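You operate a simulated robot arm through the tools that you are given. There is no shell and no other tool. Be economical: measure what you need, move in short steps, check, and stop when the job is done.

You are at the controls of a simulated robot arm. One attempt, no reset.

Task
Take the bush from the inspection top and leave it on the slab top. Put one of the springs from the inspection top on the slab top. Put the sensor from the drying rack top on top of the blue tin there. The order is free. Set down upright: sensor.

It is judged by the outcome, as a careful person would: the job done as asked, and still so three seconds after it is handed in. It fails if anything else is knocked over, pushed out of place, dropped, spilled or broken.

Robot
A 7-joint arm with a two-finger gripper on a trunk, on a base that drives. Base frame: it is fixed to the floor where the robot stands at the start and does not move with it; the origin is under the middle of the robot, x ahead of it, y to its left, z up. Readings come in m, rad, newtons and seconds.
With the tool pointing down near the work surface it reaches from about 0.34 to 0.8 m from the robot's upright axis, wherever it stands. Its first joint turns from -2.897 to 2.897 rad. Places, roughly: blue tin [-1.75, 0.5, 1]; sensor [-1.75, 0.25, 1]; slab top (22x22 cm) [1.28, 0.34, 0.96]; spring [1.75, 0.5, 1]; spring (3x3x8 cm) [1.5, 0.4, 0.9]. Payload 2.45 kg.
The tool frame sits at the grasp point between the pads (the TCP): z along the fingers, y along the line on which they close. The tips reach 0.027 m beyond it. Largest opening 0.08 m; the body of the gripper starts 0.054 m behind the TCP.
Orientation is that of the tool frame in the base frame, as [roll, pitch, yaw] about the fixed x, y, z axes, in that order (R = Rz(yaw) Ry(pitch) Rx(roll)). With the fingers straight down and closing along the base's y, the tool's x points along the base's -x, its y along +y and its z along -z.

Tools
- The arm moves only by the tool move_arm. Its argument "targets" is a list of rows, each a list of 6 numbers: the shift along the tool's x, y, z in m, then the turn, a rotation vector about the tool's x, y, z in degrees. In form: [[x, y, z, rx, ry, rz], ...]. A call has 1 to 20 rows; each row is the pose to reach, as a shift and turn from the pose commanded when the call began, along the tool's axes at that moment. "fingers" is the opening, from 0 (shut) to 1 (fully open), set as the call begins (left out, the last holds). Each row takes 0.2 s and may step no farther than 0.05 m and 0.15 rad from the row before; otherwise, or with a gripper value out of range, the whole call is refused. Where a pose cannot be reached the arm comes as near as it can. A force on the tool above 40 N (or 10 N above the force at the start of the call, whichever is more), or a blocked arm, ends the call early, and 0.2 s more pass. The fingers move at their own pace (about 0.153 m/s each) and stop on an object; they squeeze with about 28 N. The grip force told is the motor's: it shows also when the fingers shut on nothing. Time passes only in rows, and 0.2 s behind the last, so rows that repeat a pose let the fingers close. The reply holds the time, the measured pose of the TCP, the force on the tool along the base axes, the opening and the grip force, in the units named above and with some noise, with the torque about the TCP (base axes, N m) and any sound that the robot's microphone picked up.
- Cameras (640 x 400 px; columns grow to the right, rows downward): "scene" is now at [0.0605, 0.1581, 1.6267]; the picture's right is [0.22, -0.97, 0.00], its down [-0.68, -0.16, -0.71] and it looks along [0.69, 0.16, -0.70] (base axes); focal length 272 px, centre (320, 200). "wrist" rides on the gripper at [0.063, 0.012, -0.079] in the tool frame; the picture's right is [-0.19, 0.98, 0.00], its down [-0.72, -0.14, -0.68] and it looks along [-0.67, -0.13, 0.73] (tool axes); focal length 226 px, centre (320, 200).
- capture(camera): a new picture of that camera. The clock stands still meanwhile.
- lift_body(by): slides the trunk up (or, below 0, down) by that many m; the arm and the scene camera ride with it, the base frame stays. It gives what a move gives, with no picture.
- roll_base(legs): drives the robot by 1 to 6 legs, each [ahead, turn to the left] in m and rad, along the robot's own axes; the way and the turn of a leg run together, so that a leg with both is an arc; at most 1.5 m and 3.142 rad a leg. The arm and the cameras ride along, it lands a little off, and it stops where it bumps. It gives what a move gives.
- turn_head(pan, tilt): turns the head with the scene camera to pan (to the left, within 2.094 rad either way) and tilt (down, from -0.506 to 1.204), counted from straight ahead of the robot. It gives what a move gives.
- measure_at(camera, pixels): for up to 12 pixels [column, row] of the newest picture of that camera ("zoom" is the newest enlarged one), the place [x, y, z] in the base frame of the surface seen there, good to about 0.003 m. The clock stands still meanwhile.
- enlarge(camera, box): a new picture of the part [left, top, right, bottom] of that camera's present view, enlarged. The clock stands still meanwhile.
- close_job(): hands the job in; it is judged then, once.

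Work in short steps. Measure before you move; look again where a grasp or a placing could have gone wrong, and mend it. You have 110 turns and 98 pictures in all, those below and enlarged ones among them. Open the gripper and draw the arm clear of the work before you hand the job in, unless the task says otherwise; then end with one line.

The tools are called after "Call:" as a command line: name --pt "numbers of a row" for each row, then --argument value for the rest, lists and objects as JSON in quotes. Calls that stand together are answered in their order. move_arm: Moves the arm, as the interface text tells. Its arguments: {"type":"object","properties":{"targets":{"type":"array","items":{"type":"array","items":{"type":"number"}}},"fingers":{"type":"number"}},"required":["targets"]} The other tools are called the same way: lift_body (by) slides the trunk up or down; roll_base (legs) drives the base; turn_head (pan, tilt) turns the head that bears the scene camera; capture (camera) takes a picture; measure_at (camera, pixels) gives the place of the surface under pixels of a picture; enlarge (camera, box) takes an enlarged picture of a part of a camera's view; close_job () hands the job in.

At the start:

```text
time_s: 0.0
tcp_pos: [0.5016, 0.1202, 1.1925]
tool_rot: [-3.141, 0.002, 3.14]
contact_force: [-0.2, 0.1, -0.4]
torque: [-0.02, 0.0, 0.01]
gripper_width: 0.0798
grip_force: 0.0
trunk travel left (down, up): [-0.25, 0.29]
robot x, y, heading: [-0.0021, -0.0004, 0.001]
head pan, tilt: [0.223, 0.777]
```

scene: 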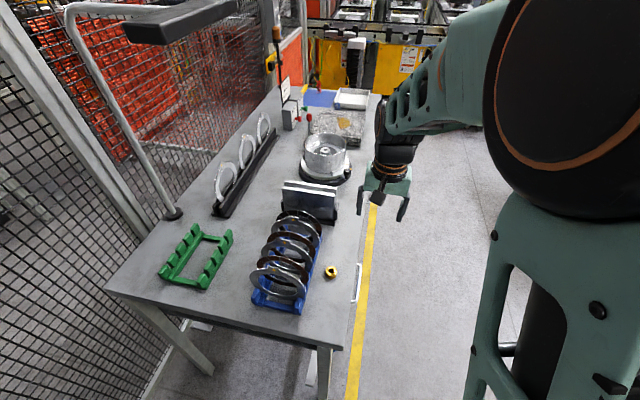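
wrist: 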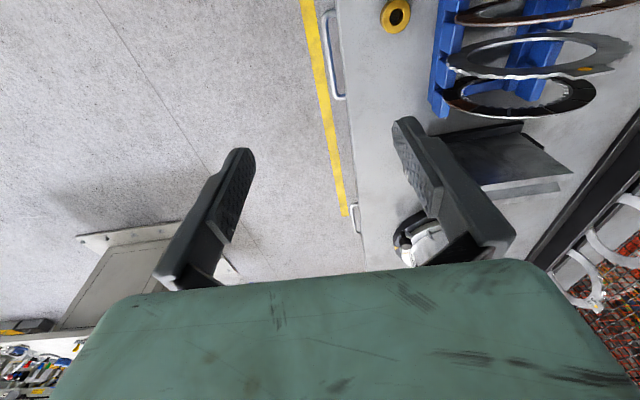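

The scene shows the inspection table with a brass bush near (331,271) and a slab near (337,125). I enlarge the far part and measure.

Call:
enlarge --camera "scene" --box '[240, 60, 400, 190]'

Call:
measure_at --camera "scene" --pixels '[[331, 271], [337, 125], [308, 118], [350, 98], [325, 98], [300, 220], [350, 230], [340, 340], [108, 290], [280, 95], [378, 100], [291, 110]]'

```text
3.08 times, centred on (320, 125) of scene
```

zoom: 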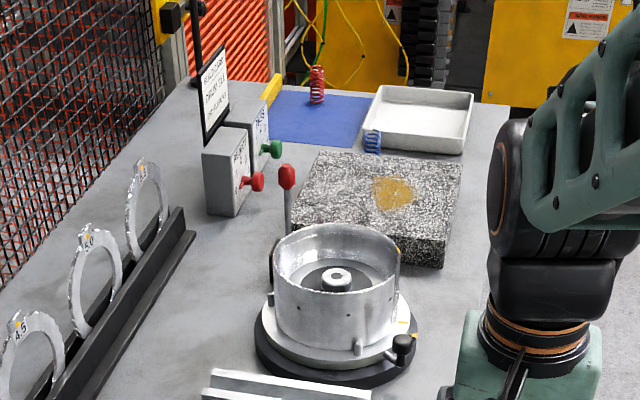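

```text
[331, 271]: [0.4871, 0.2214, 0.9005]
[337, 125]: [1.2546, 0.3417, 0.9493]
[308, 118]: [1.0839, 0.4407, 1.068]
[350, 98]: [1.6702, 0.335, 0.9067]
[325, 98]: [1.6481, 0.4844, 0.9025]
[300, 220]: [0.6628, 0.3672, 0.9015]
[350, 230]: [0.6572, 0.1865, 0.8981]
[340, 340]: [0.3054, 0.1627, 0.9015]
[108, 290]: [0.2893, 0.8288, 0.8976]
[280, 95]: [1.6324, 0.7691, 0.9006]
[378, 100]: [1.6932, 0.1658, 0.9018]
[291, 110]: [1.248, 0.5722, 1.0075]
```

The slab top is at z≈0.95 and the blue spring stands behind it. Next a close look at the bush and the spring.

Call:
enlarge --camera "scene" --box '[300, 250, 364, 290]'

Call:
measure_at --camera "zoom" --pixels '[[310, 215], [270, 215], [350, 215], [310, 165], [310, 260], [250, 215], [370, 215], [310, 280], [310, 150], [250, 250], [360, 260]]'

```text
10.00 times, centred on (332, 270) of scene
```

zoom: 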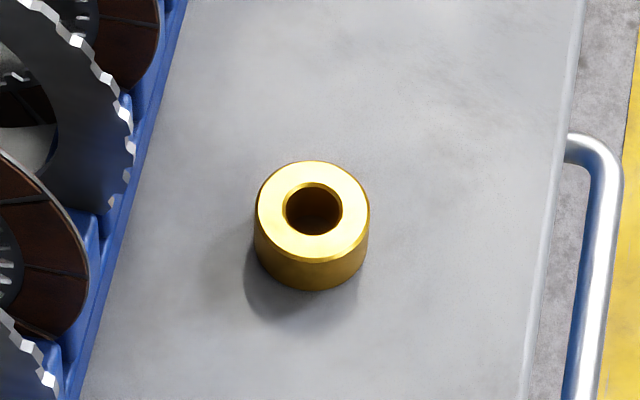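

```text
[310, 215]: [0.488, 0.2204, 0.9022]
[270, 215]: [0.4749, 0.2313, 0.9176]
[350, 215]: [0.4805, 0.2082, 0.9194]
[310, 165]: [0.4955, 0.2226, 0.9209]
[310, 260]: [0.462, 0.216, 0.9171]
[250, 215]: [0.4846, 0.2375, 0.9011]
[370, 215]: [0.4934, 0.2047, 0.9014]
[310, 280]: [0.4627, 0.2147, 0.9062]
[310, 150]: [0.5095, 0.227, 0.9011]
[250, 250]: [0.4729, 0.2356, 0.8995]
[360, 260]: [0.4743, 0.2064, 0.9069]
```

The bush is centred at about (0.4785, 0.2195) with its top at 0.919 and diameter 0.034. The rack lies close on its +y side, so I turn the tool -90° to close along x with the camera side facing -y, hovering above at z≈1.06.

Call:
move_arm --pt "0.002 0.008 0 0 0 -7.5" --pt "0.004 0.016 0 0 0 -15" --pt "0.006 0.025 0 0 0 -22.5" --pt "0.008 0.033 0 0 0 -30" --pt "0.01 0.041 0 0 0 -37.5" --pt "0.012 0.05 0 0 0 -45" --pt "0.014 0.058 0.02 0 0 -52.5" --pt "0.016 0.066 0.04 0 0 -60" --pt "0.018 0.075 0.06 0 0 -67.5" --pt "0.02 0.083 0.08 0 0 -75" --pt "0.022 0.091 0.1 0 0 -82.5" --pt "0.0231 0.0993 0.13 0 0 -90" --pt "0.0231 0.0993 0.13 0 0 -90" --fingers 1

Call:
capture --camera "wrist"

Call:
capture --camera "scene"

```text
time_s: 2.8
tcp_pos: [0.4778, 0.2184, 1.0644]
tool_rot: [-3.142, -0.001, -1.569]
contact_force: [-0.5, 0.0, 0.0]
torque: [0.02, 0.0, 0.03]
gripper_width: 0.08
grip_force: 0.0
trunk travel left (down, up): [-0.25, 0.29]
robot x, y, heading: [-0.0004, 0.0002, 0.002]
head pan, tilt: [0.223, 0.777]
```

```text
93 pictures are left
```

wrist: 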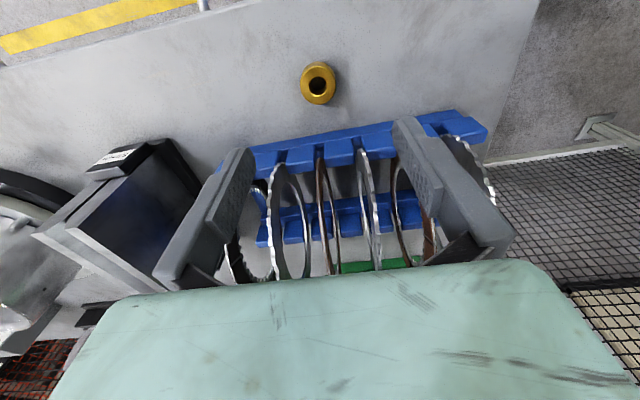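

```text
92 pictures are left
```

scene: 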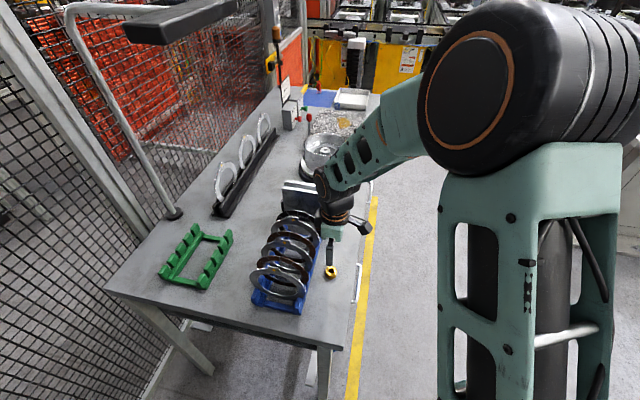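

The bush sits at wrist (318,83). I check the rack clearance before descending by measuring rack and disc edges.

Call:
measure_at --camera "wrist" --pixels '[[318, 66], [318, 101], [302, 84], [334, 84], [320, 135], [360, 128], [362, 150], [318, 150], [450, 112], [270, 165]]'

Call:
enlarge --camera "scene" --box '[240, 180, 400, 280]'

```text
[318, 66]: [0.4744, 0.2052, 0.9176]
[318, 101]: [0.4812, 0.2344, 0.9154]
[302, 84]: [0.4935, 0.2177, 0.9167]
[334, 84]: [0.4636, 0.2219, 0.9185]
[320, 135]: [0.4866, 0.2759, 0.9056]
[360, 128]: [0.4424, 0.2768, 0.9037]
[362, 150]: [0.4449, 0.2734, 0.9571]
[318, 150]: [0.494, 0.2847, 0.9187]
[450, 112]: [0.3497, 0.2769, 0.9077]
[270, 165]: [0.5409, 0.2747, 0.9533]
```

```text
4.00 times, centred on (320, 230) of scene
```

zoom: 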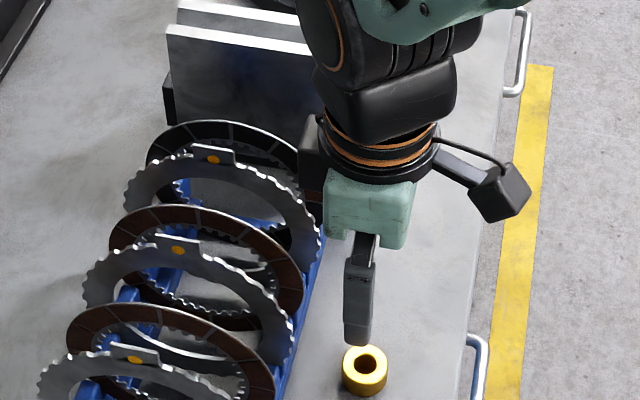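

Discs reach y≈0.273 at z≈0.957, so the descent is clear. Descending 0.133 with a tiny correction.

Call:
move_arm --pt "-0.001 -0.0007 0.04 0 0 0" --pt "-0.001 -0.0007 0.08 0 0 0" --pt "-0.001 -0.0007 0.11 0 0 0" --pt "-0.001 -0.0007 0.125 0 0 0" --pt "-0.001 -0.0007 0.132 0 0 0" --pt "-0.001 -0.0007 0.132 0 0 0"

Call:
enlarge --camera "scene" --box '[240, 200, 400, 300]'

```text
time_s: 4.0
tcp_pos: [0.4779, 0.2203, 0.9353]
tool_rot: [3.14, 0.0, -1.571]
contact_force: [-1.6, -4.0, 20.1]
torque: [-0.21, 0.28, -0.01]
gripper_width: 0.0705
grip_force: 0.1
trunk travel left (down, up): [-0.25, 0.29]
robot x, y, heading: [-0.0033, -0.0008, 0.002]
head pan, tilt: [0.223, 0.777]
stopped in row 6: the force on the tool passed its limit at 51 N (the readings are from after the stop); the commanded pose is now the measured one
```

```text
4.00 times, centred on (320, 250) of scene
```

zoom: 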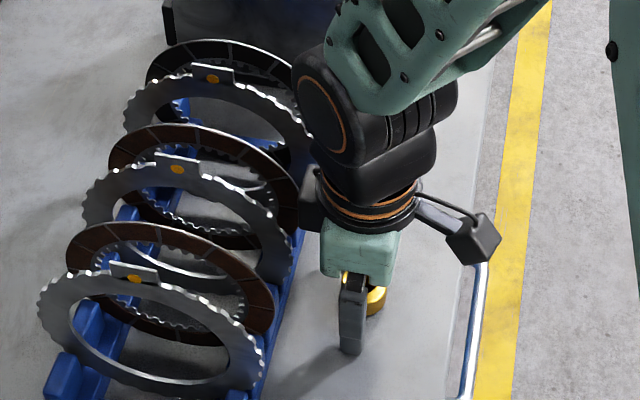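

The force limit stopped me at z=0.935, and the opening shows 0.0705. I look at the wrist to see what was touched.

Call:
capture --camera "wrist"

Call:
enlarge --camera "scene" --box '[300, 230, 364, 300]'

```text
89 pictures are left
```

wrist: 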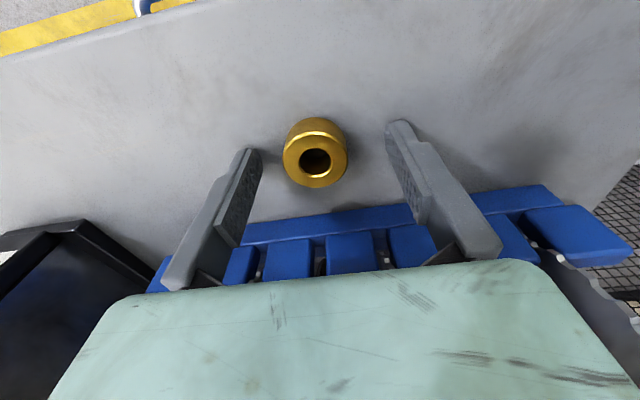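

```text
5.71 times, centred on (332, 265) of scene
```

zoom: 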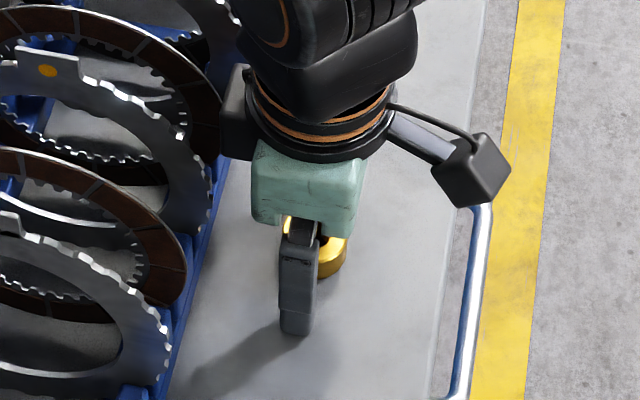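

Shadows suggest the fingertips are at the table. I measure the bush and tips in the wrist view.

Call:
measure_at --camera "wrist" --pixels '[[316, 132], [316, 187], [285, 160], [346, 160], [250, 152], [400, 124], [320, 220], [316, 122]]'

Call:
measure_at --camera "zoom" --pixels '[[297, 328], [297, 345], [235, 130], [235, 155], [188, 150], [205, 180], [218, 120]]'

```text
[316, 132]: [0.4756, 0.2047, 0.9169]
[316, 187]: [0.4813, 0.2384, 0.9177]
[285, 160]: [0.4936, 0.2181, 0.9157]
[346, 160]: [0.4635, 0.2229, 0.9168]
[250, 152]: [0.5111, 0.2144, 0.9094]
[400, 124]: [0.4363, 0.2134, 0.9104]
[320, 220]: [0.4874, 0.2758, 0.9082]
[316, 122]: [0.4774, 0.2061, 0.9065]
```

```text
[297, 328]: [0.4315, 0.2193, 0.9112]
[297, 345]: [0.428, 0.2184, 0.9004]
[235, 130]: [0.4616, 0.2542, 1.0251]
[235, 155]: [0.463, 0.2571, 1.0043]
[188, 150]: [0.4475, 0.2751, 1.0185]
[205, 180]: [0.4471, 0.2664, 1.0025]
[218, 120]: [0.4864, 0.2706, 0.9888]
```

Torque fits contact at the fingertips against the table, and the bush is undisturbed between the pads (centre ≈0.4785, 0.2205). I rise 2 mm and close.

Call:
move_arm --pt "0 -0.001 -0.002 0 0 0" --pt "0 -0.001 -0.002 0 0 0"

Call:
move_arm --pt "0 0 0 0 0 0" --pt "0 0 0 0 0 0" --pt "0 0 0 0 0 0" --fingers 0

Call:
capture --camera "wrist"

```text
time_s: 4.6
tcp_pos: [0.4776, 0.2187, 0.9368]
tool_rot: [3.14, 0.0, -1.572]
contact_force: [-3.7, -5.1, 10.8]
torque: [-0.22, -0.28, -0.35]
gripper_width: 0.0724
grip_force: 0.1
trunk travel left (down, up): [-0.25, 0.29]
robot x, y, heading: [-0.0009, 0.0007, -0.002]
head pan, tilt: [0.223, 0.777]
```

```text
time_s: 5.4
tcp_pos: [0.4782, 0.2207, 0.9351]
tool_rot: [3.14, -0.003, -1.57]
contact_force: [0.0, 0.0, 0.0]
torque: [-0.01, 0.02, 0.01]
gripper_width: 0.0329
grip_force: 27.9
trunk travel left (down, up): [-0.25, 0.29]
robot x, y, heading: [-0.0005, 0.0021, -0.005]
head pan, tilt: [0.223, 0.777]
```

```text
87 pictures are left
```

wrist: 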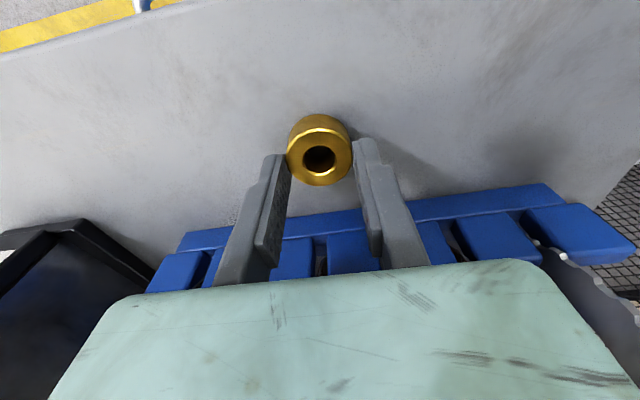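

Width 0.033 with 28 N: the bush is gripped. Lifting straight up, then checking.

Call:
move_arm --pt "0 0 -0.02 0 0 0" --pt "0 0 -0.06 0 0 0" --pt "0 0 -0.1 0 0 0" --pt "0 0 -0.14 0 0 0" --pt "0 0 -0.18 0 0 0" --pt "0 0 -0.2 0 0 0"

Call:
capture --camera "wrist"

Call:
turn_head --pan -0.6 --tilt 0.8

Call:
capture --camera "scene"

```text
time_s: 6.8
tcp_pos: [0.479, 0.2207, 1.136]
tool_rot: [3.137, 0.0, -1.573]
contact_force: [0.2, 0.0, -1.1]
torque: [-0.02, 0.05, -0.02]
gripper_width: 0.0327
grip_force: 28.1
trunk travel left (down, up): [-0.25, 0.29]
robot x, y, heading: [-0.0004, -0.0008, 0.002]
head pan, tilt: [0.223, 0.777]
```

```text
86 pictures are left
```

wrist: 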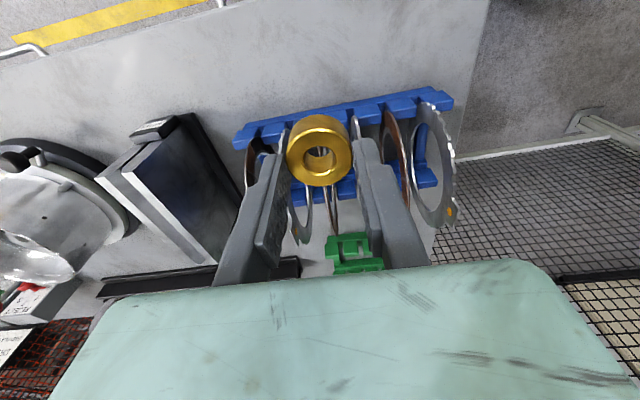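

```text
time_s: 8.0
tcp_pos: [0.4773, 0.2213, 1.1363]
tool_rot: [3.139, 0.001, -1.571]
contact_force: [-0.1, -0.1, -1.2]
torque: [-0.03, -0.02, 0.0]
gripper_width: 0.0329
grip_force: 28.0
trunk travel left (down, up): [-0.25, 0.29]
robot x, y, heading: [0.0012, 0.0013, -0.005]
head pan, tilt: [-0.6, 0.799]
```

```text
85 pictures are left
```

scene: 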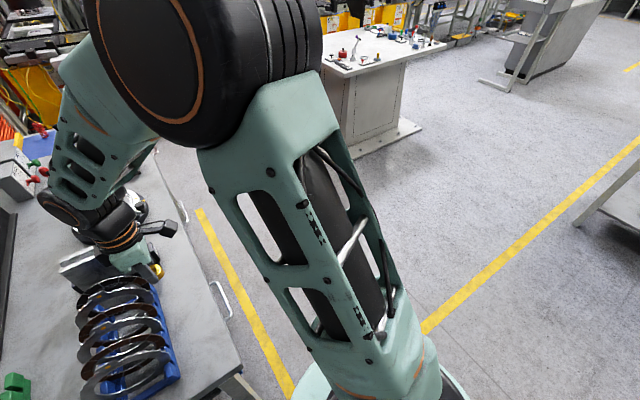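

The bush is held firmly and the floor on the right is clear. I drive around the table's corner, staying at y≈-0.31 alongside it.

Call:
roll_base --legs '[[0, -0.9], [0.4, 0], [0, 0.9], [1.13, 0]]'

Call:
turn_head --pan 1.3 --tilt 0.8

Call:
capture --camera "scene"

```text
time_s: 20.6
tcp_pos: [1.8608, -0.1037, 1.1353]
tool_rot: [3.14, 0.001, -1.577]
contact_force: [-0.6, 1.0, -1.5]
torque: [-0.02, 0.0, -0.01]
gripper_width: 0.0328
grip_force: 28.1
trunk travel left (down, up): [-0.25, 0.29]
robot x, y, heading: [1.3803, -0.3225, -0.009]
head pan, tilt: [-0.6, 0.799]
```

```text
time_s: 22.5
tcp_pos: [1.8597, -0.1047, 1.1354]
tool_rot: [-3.141, 0.0, -1.575]
contact_force: [0.7, 0.5, -1.2]
torque: [-0.01, 0.04, 0.0]
gripper_width: 0.0331
grip_force: 27.7
trunk travel left (down, up): [-0.25, 0.29]
robot x, y, heading: [1.3772, -0.3203, -0.003]
head pan, tilt: [1.3, 0.799]
```

```text
84 pictures are left
```

scene: 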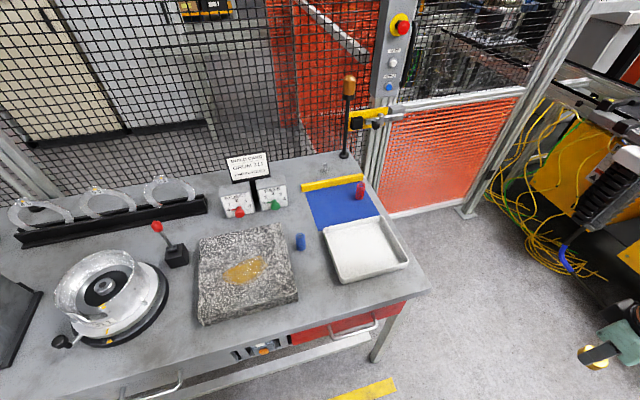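

The view is clear: slab around (250,270), blue spring (300,242), red spring (360,190). I enlarge and measure.

Call:
enlarge --camera "scene" --box '[180, 170, 420, 330]'

Call:
measure_at --camera "scene" --pixels '[[203, 240], [277, 227], [295, 290], [205, 318], [250, 240], [290, 260], [300, 236], [300, 244], [300, 252], [360, 186], [360, 194], [310, 262]]'

```text
2.50 times, centred on (300, 250) of scene
```

zoom: 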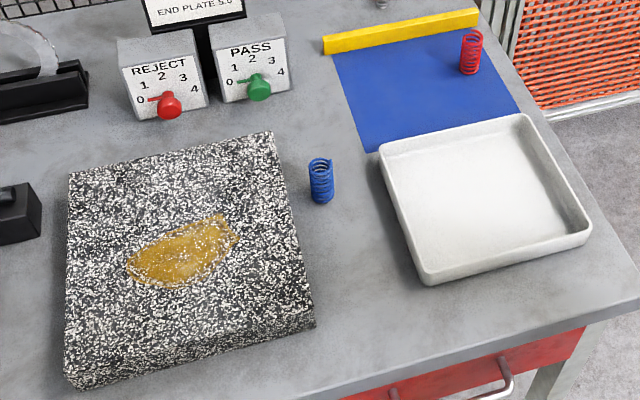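

```text
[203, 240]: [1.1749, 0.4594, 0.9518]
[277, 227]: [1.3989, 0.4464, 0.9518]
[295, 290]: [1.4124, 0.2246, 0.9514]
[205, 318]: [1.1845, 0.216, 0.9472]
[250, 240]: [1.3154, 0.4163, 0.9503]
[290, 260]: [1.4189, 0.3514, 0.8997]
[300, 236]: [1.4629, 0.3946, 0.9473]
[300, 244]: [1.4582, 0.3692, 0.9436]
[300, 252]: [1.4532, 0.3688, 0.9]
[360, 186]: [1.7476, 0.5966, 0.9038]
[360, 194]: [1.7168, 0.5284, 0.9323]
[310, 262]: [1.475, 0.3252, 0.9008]
```

A stain lies mid-slab, which I'll avoid. Measuring its borders and the spring in the zoom.

Call:
measure_at --camera "zoom" --pixels '[[125, 265], [180, 292], [240, 240], [215, 212], [260, 290], [120, 330], [240, 175], [320, 163], [312, 180], [330, 180], [321, 195], [321, 207]]'

Call:
enlarge --camera "scene" --box '[280, 225, 320, 255]'

Call:
measure_at --camera "zoom" --pixels '[[330, 130], [280, 150], [380, 150], [330, 250], [290, 250], [370, 250], [330, 330], [330, 360], [300, 130], [360, 130]]'

```text
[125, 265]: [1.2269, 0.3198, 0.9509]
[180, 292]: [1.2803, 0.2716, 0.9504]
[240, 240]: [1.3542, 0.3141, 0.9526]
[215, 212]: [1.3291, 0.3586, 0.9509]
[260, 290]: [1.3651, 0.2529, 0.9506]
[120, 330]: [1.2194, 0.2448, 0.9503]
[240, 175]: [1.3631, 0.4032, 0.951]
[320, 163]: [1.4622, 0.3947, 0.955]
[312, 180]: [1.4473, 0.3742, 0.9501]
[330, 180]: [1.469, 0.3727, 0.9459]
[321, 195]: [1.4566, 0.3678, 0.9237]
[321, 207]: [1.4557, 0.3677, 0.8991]
```

```text
13.33 times, centred on (300, 240) of scene
```

zoom: 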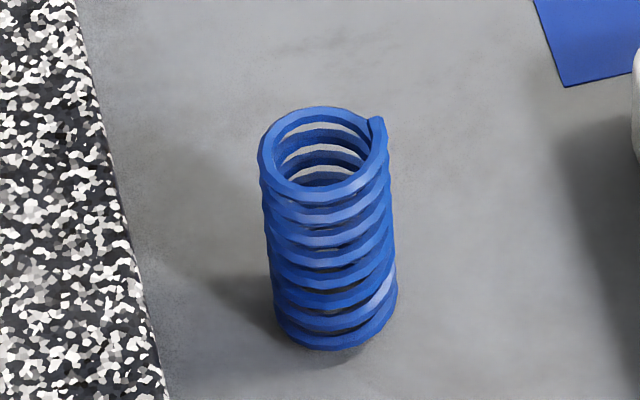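

```text
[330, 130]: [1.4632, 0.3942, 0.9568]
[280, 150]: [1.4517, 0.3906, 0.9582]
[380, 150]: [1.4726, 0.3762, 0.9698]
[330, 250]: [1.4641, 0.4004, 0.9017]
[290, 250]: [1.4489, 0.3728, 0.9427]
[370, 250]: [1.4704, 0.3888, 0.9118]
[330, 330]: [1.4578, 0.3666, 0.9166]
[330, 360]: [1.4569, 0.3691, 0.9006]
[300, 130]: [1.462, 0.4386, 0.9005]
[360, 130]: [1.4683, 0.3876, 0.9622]
```

Spring centre ≈(1.460, 0.383), top ≈0.97. I'll put the bush at (1.24, 0.405), clear of the stain. I turn the base to face the table.

Call:
roll_base --legs '[[0, 1.57]]'

Call:
turn_head --pan 0.0 --tilt 0.8

Call:
capture --camera "scene"

```text
time_s: 26.8
tcp_pos: [1.1618, 0.1558, 1.1368]
tool_rot: [3.14, -0.002, -0.003]
contact_force: [0.0, 0.3, -1.9]
torque: [0.01, 0.01, 0.01]
gripper_width: 0.033
grip_force: 27.4
trunk travel left (down, up): [-0.25, 0.29]
robot x, y, heading: [1.378, -0.3256, 1.571]
head pan, tilt: [1.3, 0.799]
```

```text
time_s: 28.3
tcp_pos: [1.1605, 0.1572, 1.1352]
tool_rot: [3.139, 0.001, -0.003]
contact_force: [-0.6, -0.6, -0.9]
torque: [-0.04, 0.01, -0.04]
gripper_width: 0.033
grip_force: 28.1
trunk travel left (down, up): [-0.25, 0.29]
robot x, y, heading: [1.3846, -0.3214, 1.567]
head pan, tilt: [0.0, 0.799]
```

```text
81 pictures are left
```

scene: 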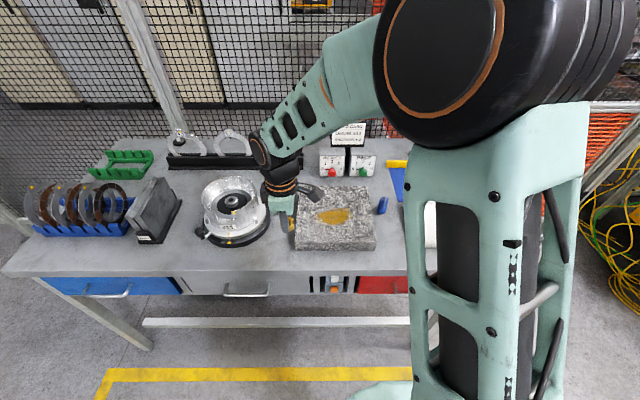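

The tool now closes along Y with its x along +X; that suits both placings. Moving the bush above (1.24, 0.405).

Call:
move_arm --pt "0.015 -0.04 0 0 0 0" --pt "0.03 -0.08 0 0 0 0" --pt "0.045 -0.12 0 0 0 0" --pt "0.055 -0.16 0 0 0 0" --pt "0.068 -0.205 0 0 0 0" --pt "0.079 -0.248 0 0 0 0" --pt "0.079 -0.248 0.04 0 0 0" --pt "0.079 -0.248 0.08 0 0 0" --pt "0.079 -0.248 0.11 0 0 0" --pt "0.079 -0.248 0.11 0 0 0"

Call:
capture --camera "wrist"

Call:
enlarge --camera "scene" --box '[260, 140, 420, 260]'

```text
time_s: 30.5
tcp_pos: [1.2423, 0.4027, 1.0252]
tool_rot: [3.138, -0.001, -0.004]
contact_force: [0.4, 0.0, -0.3]
torque: [0.0, -0.01, -0.05]
gripper_width: 0.033
grip_force: 28.1
trunk travel left (down, up): [-0.25, 0.29]
robot x, y, heading: [1.3798, -0.3257, 1.568]
head pan, tilt: [0.0, 0.799]
```

```text
80 pictures are left
```

wrist: 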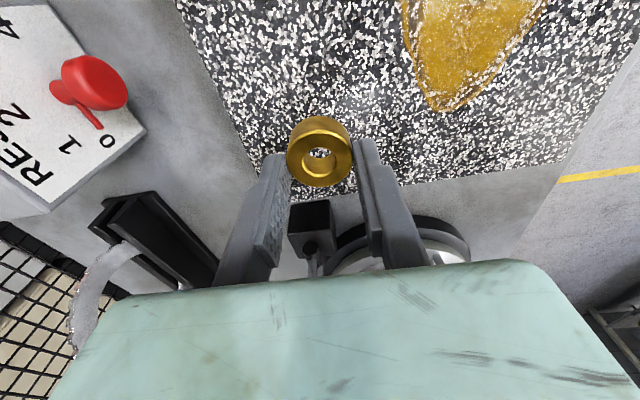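

```text
3.33 times, centred on (340, 200) of scene
```

zoom: 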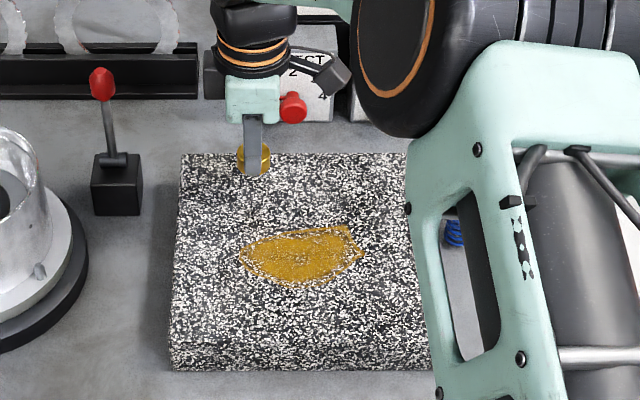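

Bush is over clean slab at (1.242, 0.403). Lowering in small steps to about 2 mm above contact.

Call:
move_arm --pt "0 0 0.02 0 0 0" --pt "0 0 0.032 0 0 0" --pt "0 0 0.037 0 0 0" --pt "0 0 0.037 0 0 0"

Call:
capture --camera "wrist"

```text
time_s: 31.5
tcp_pos: [1.242, 0.4051, 0.9894]
tool_rot: [3.141, -0.001, -0.003]
contact_force: [0.4, 0.2, -1.1]
torque: [-0.01, -0.03, 0.04]
gripper_width: 0.0329
grip_force: 27.7
trunk travel left (down, up): [-0.25, 0.29]
robot x, y, heading: [1.379, -0.3222, 1.57]
head pan, tilt: [0.0, 0.799]
```

```text
78 pictures are left
```

wrist: 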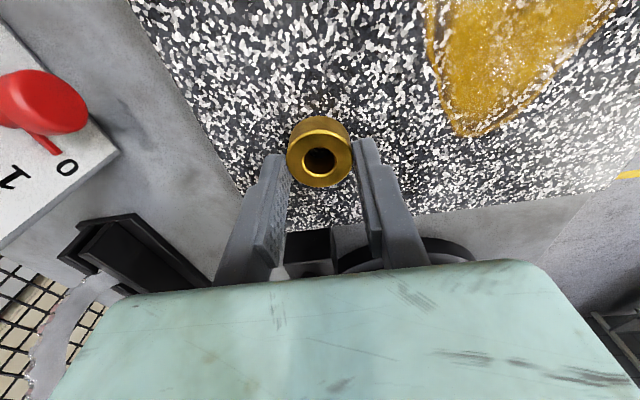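

No contact yet; I go down 1 mm at a time until force shows.

Call:
move_arm --pt "0 0 0.001 0 0 0" --pt "0 0 0.002 0 0 0" --pt "0 0 0.002 0 0 0"

Call:
move_arm --pt "0 0 0.001 0 0 0" --pt "0 0 0.0015 0 0 0" --pt "0 0 0.0015 0 0 0"

```text
time_s: 32.3
tcp_pos: [1.2409, 0.4028, 0.9855]
tool_rot: [3.139, -0.002, -0.004]
contact_force: [0.8, -0.3, -0.9]
torque: [0.0, 0.0, -0.02]
gripper_width: 0.0329
grip_force: 28.4
trunk travel left (down, up): [-0.25, 0.29]
robot x, y, heading: [1.3822, -0.3203, 1.569]
head pan, tilt: [0.0, 0.799]
```

```text
time_s: 33.1
tcp_pos: [1.2411, 0.4034, 0.985]
tool_rot: [3.139, 0.0, -0.005]
contact_force: [0.5, 0.2, 0.3]
torque: [-0.03, 0.01, 0.03]
gripper_width: 0.0326
grip_force: 28.0
trunk travel left (down, up): [-0.25, 0.29]
robot x, y, heading: [1.3829, -0.3235, 1.571]
head pan, tilt: [0.0, 0.799]
```

Force moved from -1 to 0.3 N, so it is about touching. One more step of 1.5 mm.

Call:
move_arm --pt "0 0 0.001 0 0 0" --pt "0 0 0.0015 0 0 0" --pt "0 0 0.0015 0 0 0"

Call:
enlarge --camera "scene" --box '[290, 160, 354, 200]'

```text
time_s: 33.9
tcp_pos: [1.2413, 0.4027, 0.9836]
tool_rot: [-3.141, 0.0, -0.005]
contact_force: [0.0, -0.6, 10.9]
torque: [-0.17, -0.05, -0.02]
gripper_width: 0.0331
grip_force: 27.6
trunk travel left (down, up): [-0.25, 0.29]
robot x, y, heading: [1.381, -0.3237, 1.568]
head pan, tilt: [0.0, 0.799]
```

```text
10.00 times, centred on (322, 180) of scene
```

zoom: 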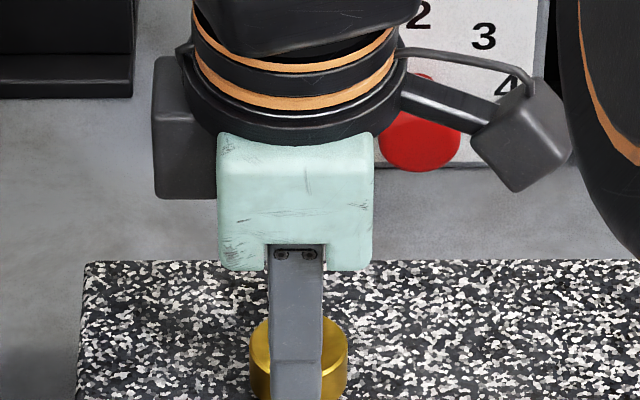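

Contact at 11 N: the bush stands on the slab. I open and rise.

Call:
move_arm --pt "0 0 0 0 0 0" --pt "0 0 0 0 0 0" --pt "0 0 -0.03 0 0 0" --pt "0 0 -0.07 0 0 0" --pt "0 0 -0.11 0 0 0" --pt "0 0 -0.15 0 0 0" --pt "0 0 -0.15 0 0 0" --fingers 1

Call:
capture --camera "wrist"

```text
time_s: 35.5
tcp_pos: [1.2405, 0.4025, 1.1329]
tool_rot: [3.138, 0.0, -0.004]
contact_force: [-0.3, 0.8, 0.4]
torque: [0.03, 0.02, 0.01]
gripper_width: 0.0799
grip_force: 0.1
trunk travel left (down, up): [-0.25, 0.29]
robot x, y, heading: [1.3789, -0.3284, 1.565]
head pan, tilt: [0.0, 0.799]
```

```text
76 pictures are left
```

wrist: 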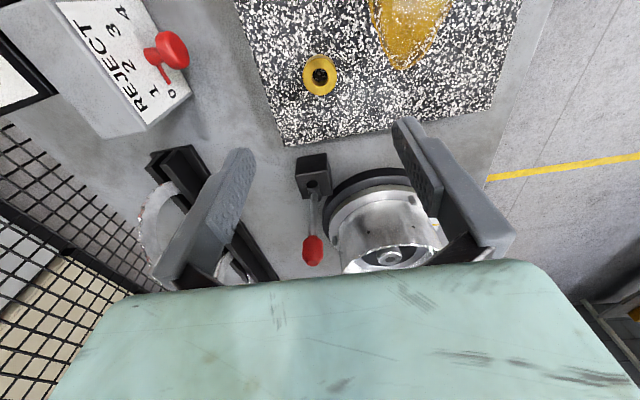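

The bush stands on the slab. Now moving above the spring at (1.460, 0.383).

Call:
move_arm --pt "0.045 0.004 0 0 0 0" --pt "0.09 0.008 0 0 0 0" --pt "0.135 0.012 0 0 0 0" --pt "0.18 0.016 0 0 0 0" --pt "0.2195 0.0195 0 0 0 0" --pt "0.2195 0.0195 0.04 0 0 0" --pt "0.2195 0.0195 0.05 0 0 0" --pt "0.2195 0.0195 0.05 0 0 0"

Call:
capture --camera "wrist"

Call:
capture --camera "scene"

```text
time_s: 37.3
tcp_pos: [1.4608, 0.3818, 1.0835]
tool_rot: [3.141, 0.001, -0.004]
contact_force: [0.4, -0.6, 0.1]
torque: [0.05, 0.02, 0.02]
gripper_width: 0.08
grip_force: 0.1
trunk travel left (down, up): [-0.25, 0.29]
robot x, y, heading: [1.3794, -0.3269, 1.574]
head pan, tilt: [0.0, 0.799]
```

```text
75 pictures are left
```

wrist: 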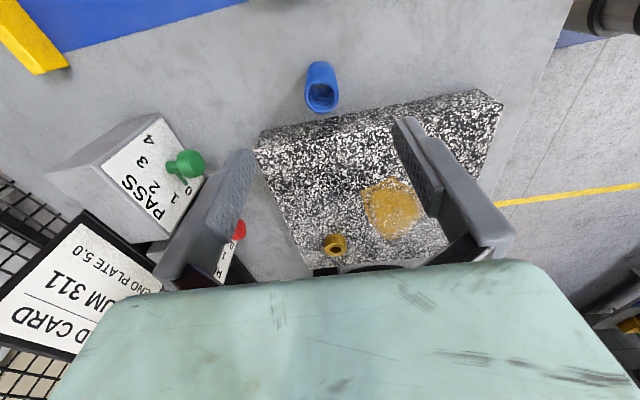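

```text
74 pictures are left
```

scene: 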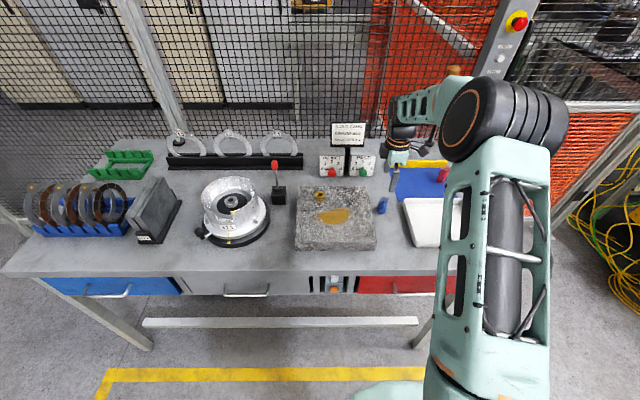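

Spring at wrist (321,88). Measuring its rim and the PASS box for clearance.

Call:
enlarge --camera "wrist" --box '[288, 50, 352, 130]'

Call:
measure_at --camera "wrist" --pixels '[[321, 110], [308, 97], [336, 97], [320, 82], [312, 65], [330, 65], [165, 112], [205, 180], [320, 112]]'

```text
5.00 times, centred on (320, 90) of wrist
```

zoom: 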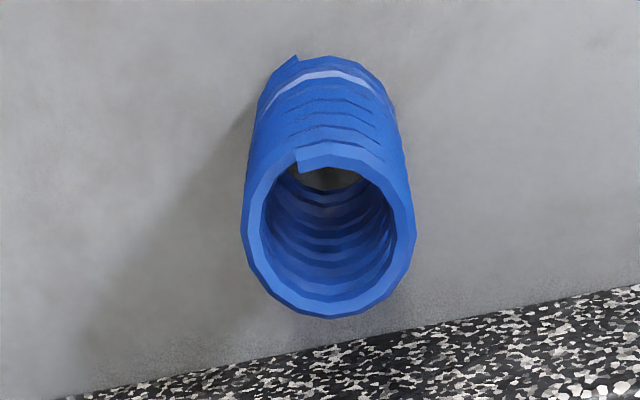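

```text
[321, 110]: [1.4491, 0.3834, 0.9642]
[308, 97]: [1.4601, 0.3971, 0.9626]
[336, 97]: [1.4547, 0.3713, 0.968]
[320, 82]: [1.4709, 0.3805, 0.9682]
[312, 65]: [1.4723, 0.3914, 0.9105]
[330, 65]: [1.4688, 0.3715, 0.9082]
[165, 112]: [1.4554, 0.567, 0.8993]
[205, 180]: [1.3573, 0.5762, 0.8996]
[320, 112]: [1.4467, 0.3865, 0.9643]
```

Spring centre (1.4605, 0.3835), top 0.967. I descend to z≈0.945 and check before closing.

Call:
move_arm --pt "0 -0.0015 0.04 0 0 0" --pt "0 -0.0015 0.075 0 0 0" --pt "0 -0.0015 0.11 0 0 0" --pt "0 -0.0015 0.138 0 0 0" --pt "0 -0.0015 0.138 0 0 0"

Call:
capture --camera "wrist"

Call:
enlarge --camera "scene" --box '[340, 150, 436, 230]'

```text
time_s: 38.5
tcp_pos: [1.4611, 0.3851, 0.9453]
tool_rot: [3.139, -0.002, -0.004]
contact_force: [-0.1, -0.7, -0.9]
torque: [-0.02, 0.0, -0.01]
gripper_width: 0.08
grip_force: 0.0
trunk travel left (down, up): [-0.25, 0.29]
robot x, y, heading: [1.3832, -0.3233, 1.573]
head pan, tilt: [0.0, 0.799]
```

```text
72 pictures are left
```

wrist: 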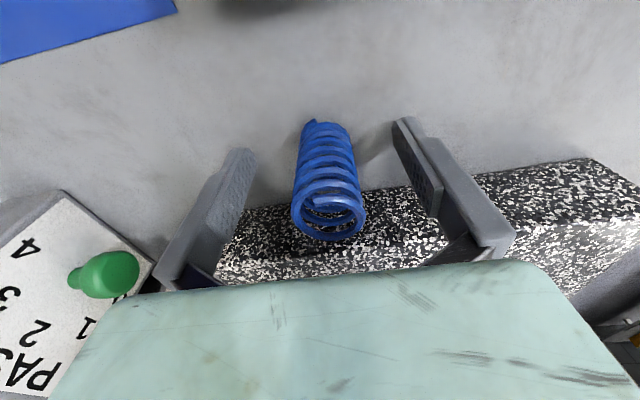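

```text
5.00 times, centred on (388, 190) of scene
```

zoom: 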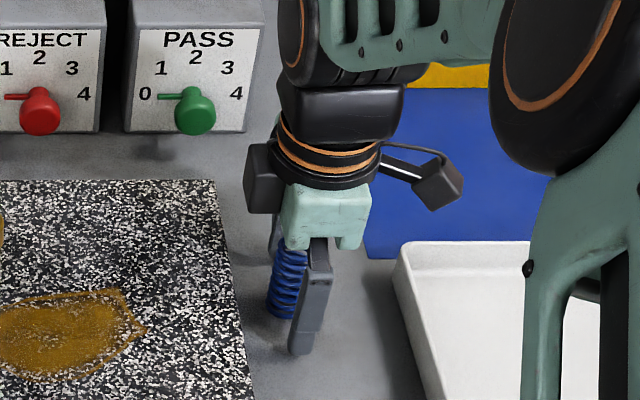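

The spring is centred between the fingers. Closing, then lifting.

Call:
move_arm --pt "0 0 0 0 0 0" --pt "0 0 0 0 0 0" --pt "0 0 0 0 0 0" --fingers 0

Call:
move_arm --pt "0 0 -0.03 0 0 0" --pt "0 0 -0.07 0 0 0" --pt "0 0 -0.11 0 0 0" --pt "0 0 -0.14 0 0 0" --pt "0 0 -0.14 0 0 0"

Call:
capture --camera "wrist"

```text
time_s: 39.3
tcp_pos: [1.4617, 0.3855, 0.9453]
tool_rot: [3.141, 0.0, -0.003]
contact_force: [0.0, -0.8, 0.1]
torque: [0.0, 0.0, -0.02]
gripper_width: 0.0278
grip_force: 27.6
trunk travel left (down, up): [-0.25, 0.29]
robot x, y, heading: [1.381, -0.3218, 1.569]
head pan, tilt: [0.0, 0.799]
```

```text
time_s: 40.5
tcp_pos: [1.4618, 0.3835, 1.0849]
tool_rot: [3.138, 0.002, -0.004]
contact_force: [0.6, -0.2, -0.5]
torque: [0.0, -0.02, 0.01]
gripper_width: 0.0278
grip_force: 27.7
trunk travel left (down, up): [-0.25, 0.29]
robot x, y, heading: [1.3808, -0.3239, 1.574]
head pan, tilt: [0.0, 0.799]
```

```text
70 pictures are left
```

wrist: 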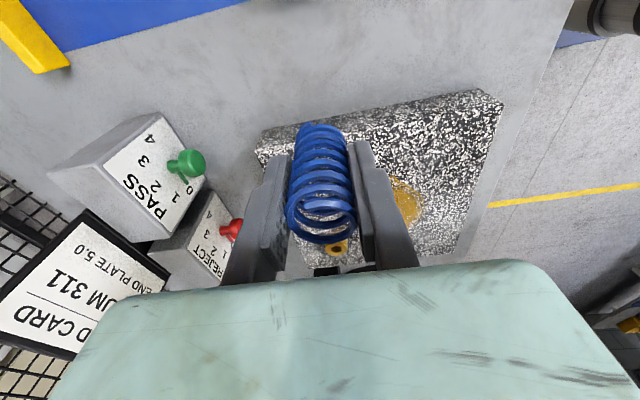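

Spring held at 0.0278 width. Moving to (1.352, 0.265), the clean front-right of the slab, and lowering to just above.

Call:
move_arm --pt "-0.025 0.03 0 0 0 0" --pt "-0.05 0.06 0 0 0 0" --pt "-0.08 0.09 0 0 0 0" --pt "-0.11 0.119 0 0 0 0" --pt "-0.11 0.119 0.04 0 0 0" --pt "-0.11 0.119 0.07 0 0 0" --pt "-0.11 0.119 0.082 0 0 0" --pt "-0.11 0.119 0.082 0 0 0"

Call:
capture --camera "wrist"

Call:
enlarge --camera "scene" --box '[290, 170, 400, 260]'

```text
time_s: 42.3
tcp_pos: [1.3505, 0.2662, 1.0027]
tool_rot: [3.139, 0.0, -0.002]
contact_force: [-0.9, 1.0, 0.6]
torque: [-0.03, -0.02, 0.0]
gripper_width: 0.0277
grip_force: 28.4
trunk travel left (down, up): [-0.25, 0.29]
robot x, y, heading: [1.381, -0.3234, 1.568]
head pan, tilt: [0.0, 0.799]
```

```text
69 pictures are left
```

wrist: 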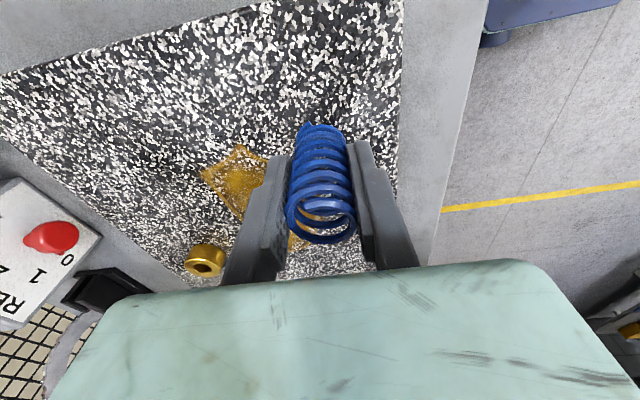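

```text
4.44 times, centred on (345, 215) of scene
```

zoom: 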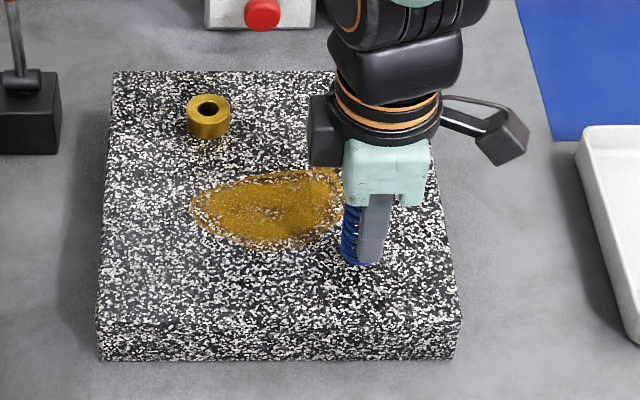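

The spring is just above the clean area. Lowering gently to contact.

Call:
move_arm --pt "0 0 0.003 0 0 0" --pt "0 0 0.005 0 0 0" --pt "0 0 0.0065 0 0 0" --pt "0 0 0.0065 0 0 0"

Call:
move_arm --pt "0 0 0.001 0 0 0" --pt "0 0 0.0015 0 0 0" --pt "0 0 0.0015 0 0 0"

```text
time_s: 43.3
tcp_pos: [1.3511, 0.2673, 0.9953]
tool_rot: [3.139, 0.0, -0.003]
contact_force: [0.1, -0.2, -0.5]
torque: [-0.01, 0.0, 0.0]
gripper_width: 0.0278
grip_force: 28.2
trunk travel left (down, up): [-0.25, 0.29]
robot x, y, heading: [1.3814, -0.324, 1.568]
head pan, tilt: [0.0, 0.799]
```

```text
time_s: 44.1
tcp_pos: [1.3499, 0.266, 0.9946]
tool_rot: [3.141, 0.001, -0.005]
contact_force: [-0.4, 0.5, -0.3]
torque: [-0.01, -0.02, 0.03]
gripper_width: 0.0275
grip_force: 27.7
trunk travel left (down, up): [-0.25, 0.29]
robot x, y, heading: [1.3835, -0.3241, 1.571]
head pan, tilt: [0.0, 0.799]
```

No contact force yet; another 1.5 mm.

Call:
move_arm --pt "0 0 0.001 0 0 0" --pt "0 0 0.0015 0 0 0" --pt "0 0 0.0015 0 0 0"

Call:
enlarge --camera "scene" --box '[340, 195, 400, 240]'

```text
time_s: 44.9
tcp_pos: [1.3497, 0.2671, 0.994]
tool_rot: [3.14, -0.001, -0.003]
contact_force: [-0.7, -0.1, 0.9]
torque: [0.01, 0.01, 0.0]
gripper_width: 0.0278
grip_force: 27.4
trunk travel left (down, up): [-0.25, 0.29]
robot x, y, heading: [1.3778, -0.3244, 1.569]
head pan, tilt: [0.0, 0.799]
```

```text
8.89 times, centred on (370, 218) of scene
```

zoom: 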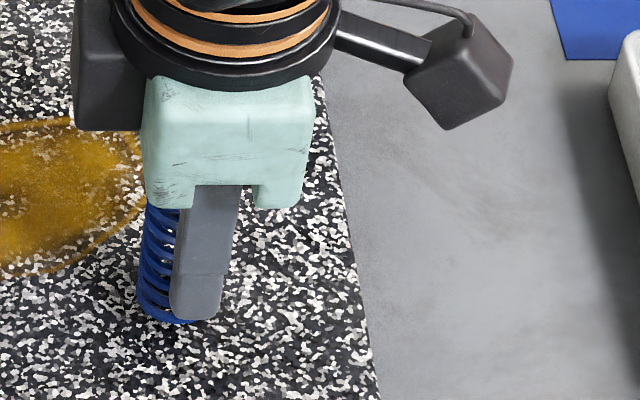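

Call:
move_arm --pt "0 0 0.001 0 0 0" --pt "0 0 0.0015 0 0 0" --pt "0 0 0.0015 0 0 0"

```text
time_s: 45.7
tcp_pos: [1.3503, 0.2661, 0.9944]
tool_rot: [-3.139, 0.0, -0.004]
contact_force: [-1.4, 1.1, 14.0]
torque: [0.06, 0.1, -0.01]
gripper_width: 0.0276
grip_force: 28.0
trunk travel left (down, up): [-0.25, 0.29]
robot x, y, heading: [1.3746, -0.3245, 1.572]
head pan, tilt: [0.0, 0.799]
```

The last step gave 14 N of contact, so the spring stands on the slab. I back off 1 mm, open slowly enough, and rise straight.

Call:
move_arm --pt "0 0 -0.001 0 0 0" --pt "0 0 -0.001 0 0 0"

Call:
move_arm --pt "0 0 0 0 0 0" --pt "0 0 0 0 0 0" --pt "0 0 -0.03 0 0 0" --pt "0 0 -0.07 0 0 0" --pt "0 0 -0.11 0 0 0" --pt "0 0 -0.15 0 0 0" --pt "0 0 -0.19 0 0 0" --fingers 1

Call:
capture --camera "scene"

Call:
capture --camera "wrist"

```text
time_s: 46.3
tcp_pos: [1.3506, 0.2661, 0.9924]
tool_rot: [3.139, 0.0, -0.004]
contact_force: [0.4, 5.0, 9.5]
torque: [0.19, 0.03, -0.01]
gripper_width: 0.0276
grip_force: 28.1
trunk travel left (down, up): [-0.25, 0.29]
robot x, y, heading: [1.3818, -0.3249, 1.569]
head pan, tilt: [0.0, 0.799]
```

```text
time_s: 47.9
tcp_pos: [1.3484, 0.2674, 1.1841]
tool_rot: [3.139, -0.001, -0.001]
contact_force: [-0.2, -0.7, -0.1]
torque: [0.01, -0.03, 0.01]
gripper_width: 0.08
grip_force: 0.1
trunk travel left (down, up): [-0.25, 0.29]
robot x, y, heading: [1.3808, -0.3214, 1.57]
head pan, tilt: [0.0, 0.799]
```

```text
66 pictures are left
```

scene: 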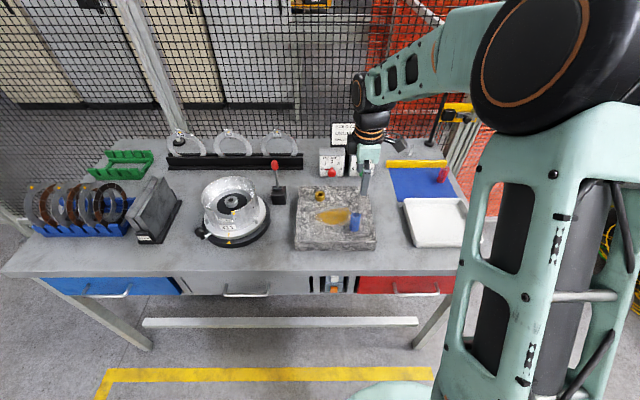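

```text
65 pictures are left
```

wrist: 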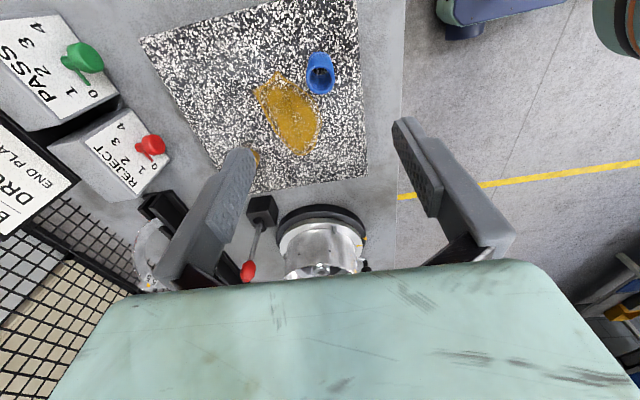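

Bush and spring both stand on the slab. Now I raise a bit, turn left and drive along the clear lane toward the drying rack, then look.

Call:
move_arm --pt "0 0 -0.04 0 0 0" --pt "0 0 -0.06 0 0 0"

Call:
roll_base --legs '[[0, 1.57], [1.5, 0]]'

Call:
turn_head --pan -0.3 --tilt 0.5

Call:
capture --camera "scene"

```text
time_s: 48.5
tcp_pos: [1.3493, 0.2649, 1.2438]
tool_rot: [3.139, 0.001, -0.002]
contact_force: [0.0, 0.5, 0.0]
torque: [0.01, 0.01, 0.05]
gripper_width: 0.0798
grip_force: 0.2
trunk travel left (down, up): [-0.25, 0.29]
robot x, y, heading: [1.3799, -0.3208, 1.571]
head pan, tilt: [0.0, 0.799]
```

```text
time_s: 59.9
tcp_pos: [-0.7266, -0.2961, 1.2431]
tool_rot: [3.14, 0.001, 1.534]
contact_force: [-0.8, -0.6, -0.9]
torque: [0.0, 0.01, 0.0]
gripper_width: 0.0798
grip_force: 0.1
trunk travel left (down, up): [-0.25, 0.29]
robot x, y, heading: [-0.138, -0.2826, 3.106]
head pan, tilt: [0.0, 0.799]
```

```text
time_s: 60.7
tcp_pos: [-0.7253, -0.2959, 1.2431]
tool_rot: [3.141, 0.0, 1.533]
contact_force: [0.3, -0.4, -0.3]
torque: [-0.03, -0.03, 0.01]
gripper_width: 0.0799
grip_force: 0.0
trunk travel left (down, up): [-0.25, 0.29]
robot x, y, heading: [-0.1384, -0.2885, 3.101]
head pan, tilt: [-0.3, 0.499]
```

```text
64 pictures are left
```

scene: 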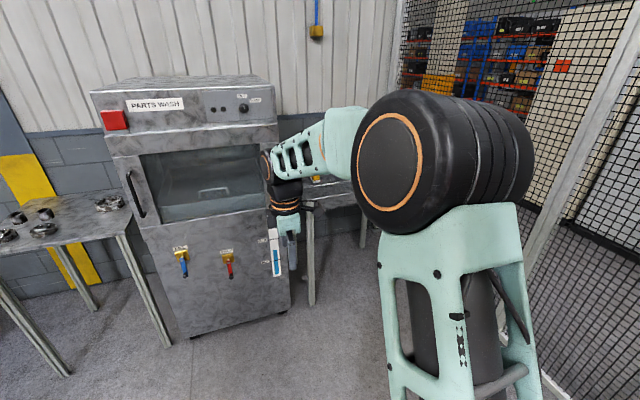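

The parts washer is ahead; the drying rack is hidden behind the arm. I measure the washer and pan right.

Call:
measure_at --camera "scene" --pixels '[[200, 180], [280, 240], [200, 320], [311, 295], [363, 240], [160, 340], [70, 370]]'

Call:
turn_head --pan -1.0 --tilt 0.6

Call:
capture --camera "scene"

```text
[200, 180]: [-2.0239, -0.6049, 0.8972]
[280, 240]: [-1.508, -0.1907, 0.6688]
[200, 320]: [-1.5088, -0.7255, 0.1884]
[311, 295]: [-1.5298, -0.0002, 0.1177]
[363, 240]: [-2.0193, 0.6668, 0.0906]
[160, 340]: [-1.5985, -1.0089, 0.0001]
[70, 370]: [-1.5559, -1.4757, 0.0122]
```

```text
time_s: 61.7
tcp_pos: [-0.7252, -0.295, 1.2439]
tool_rot: [3.141, 0.0, 1.535]
contact_force: [0.0, 1.2, -0.1]
torque: [0.02, 0.0, 0.0]
gripper_width: 0.08
grip_force: 0.0
trunk travel left (down, up): [-0.25, 0.29]
robot x, y, heading: [-0.136, -0.2842, 3.103]
head pan, tilt: [-1.0, 0.6]
```

```text
63 pictures are left
```

scene: 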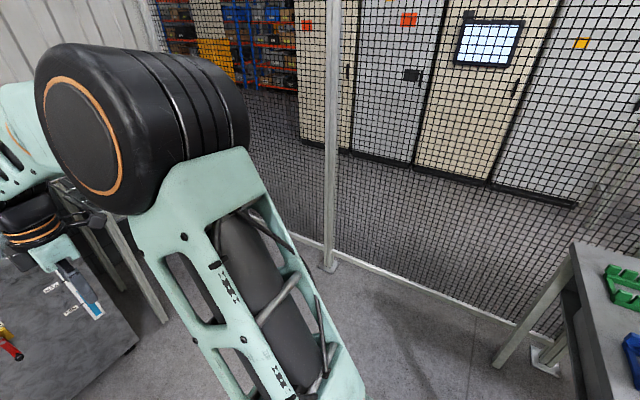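

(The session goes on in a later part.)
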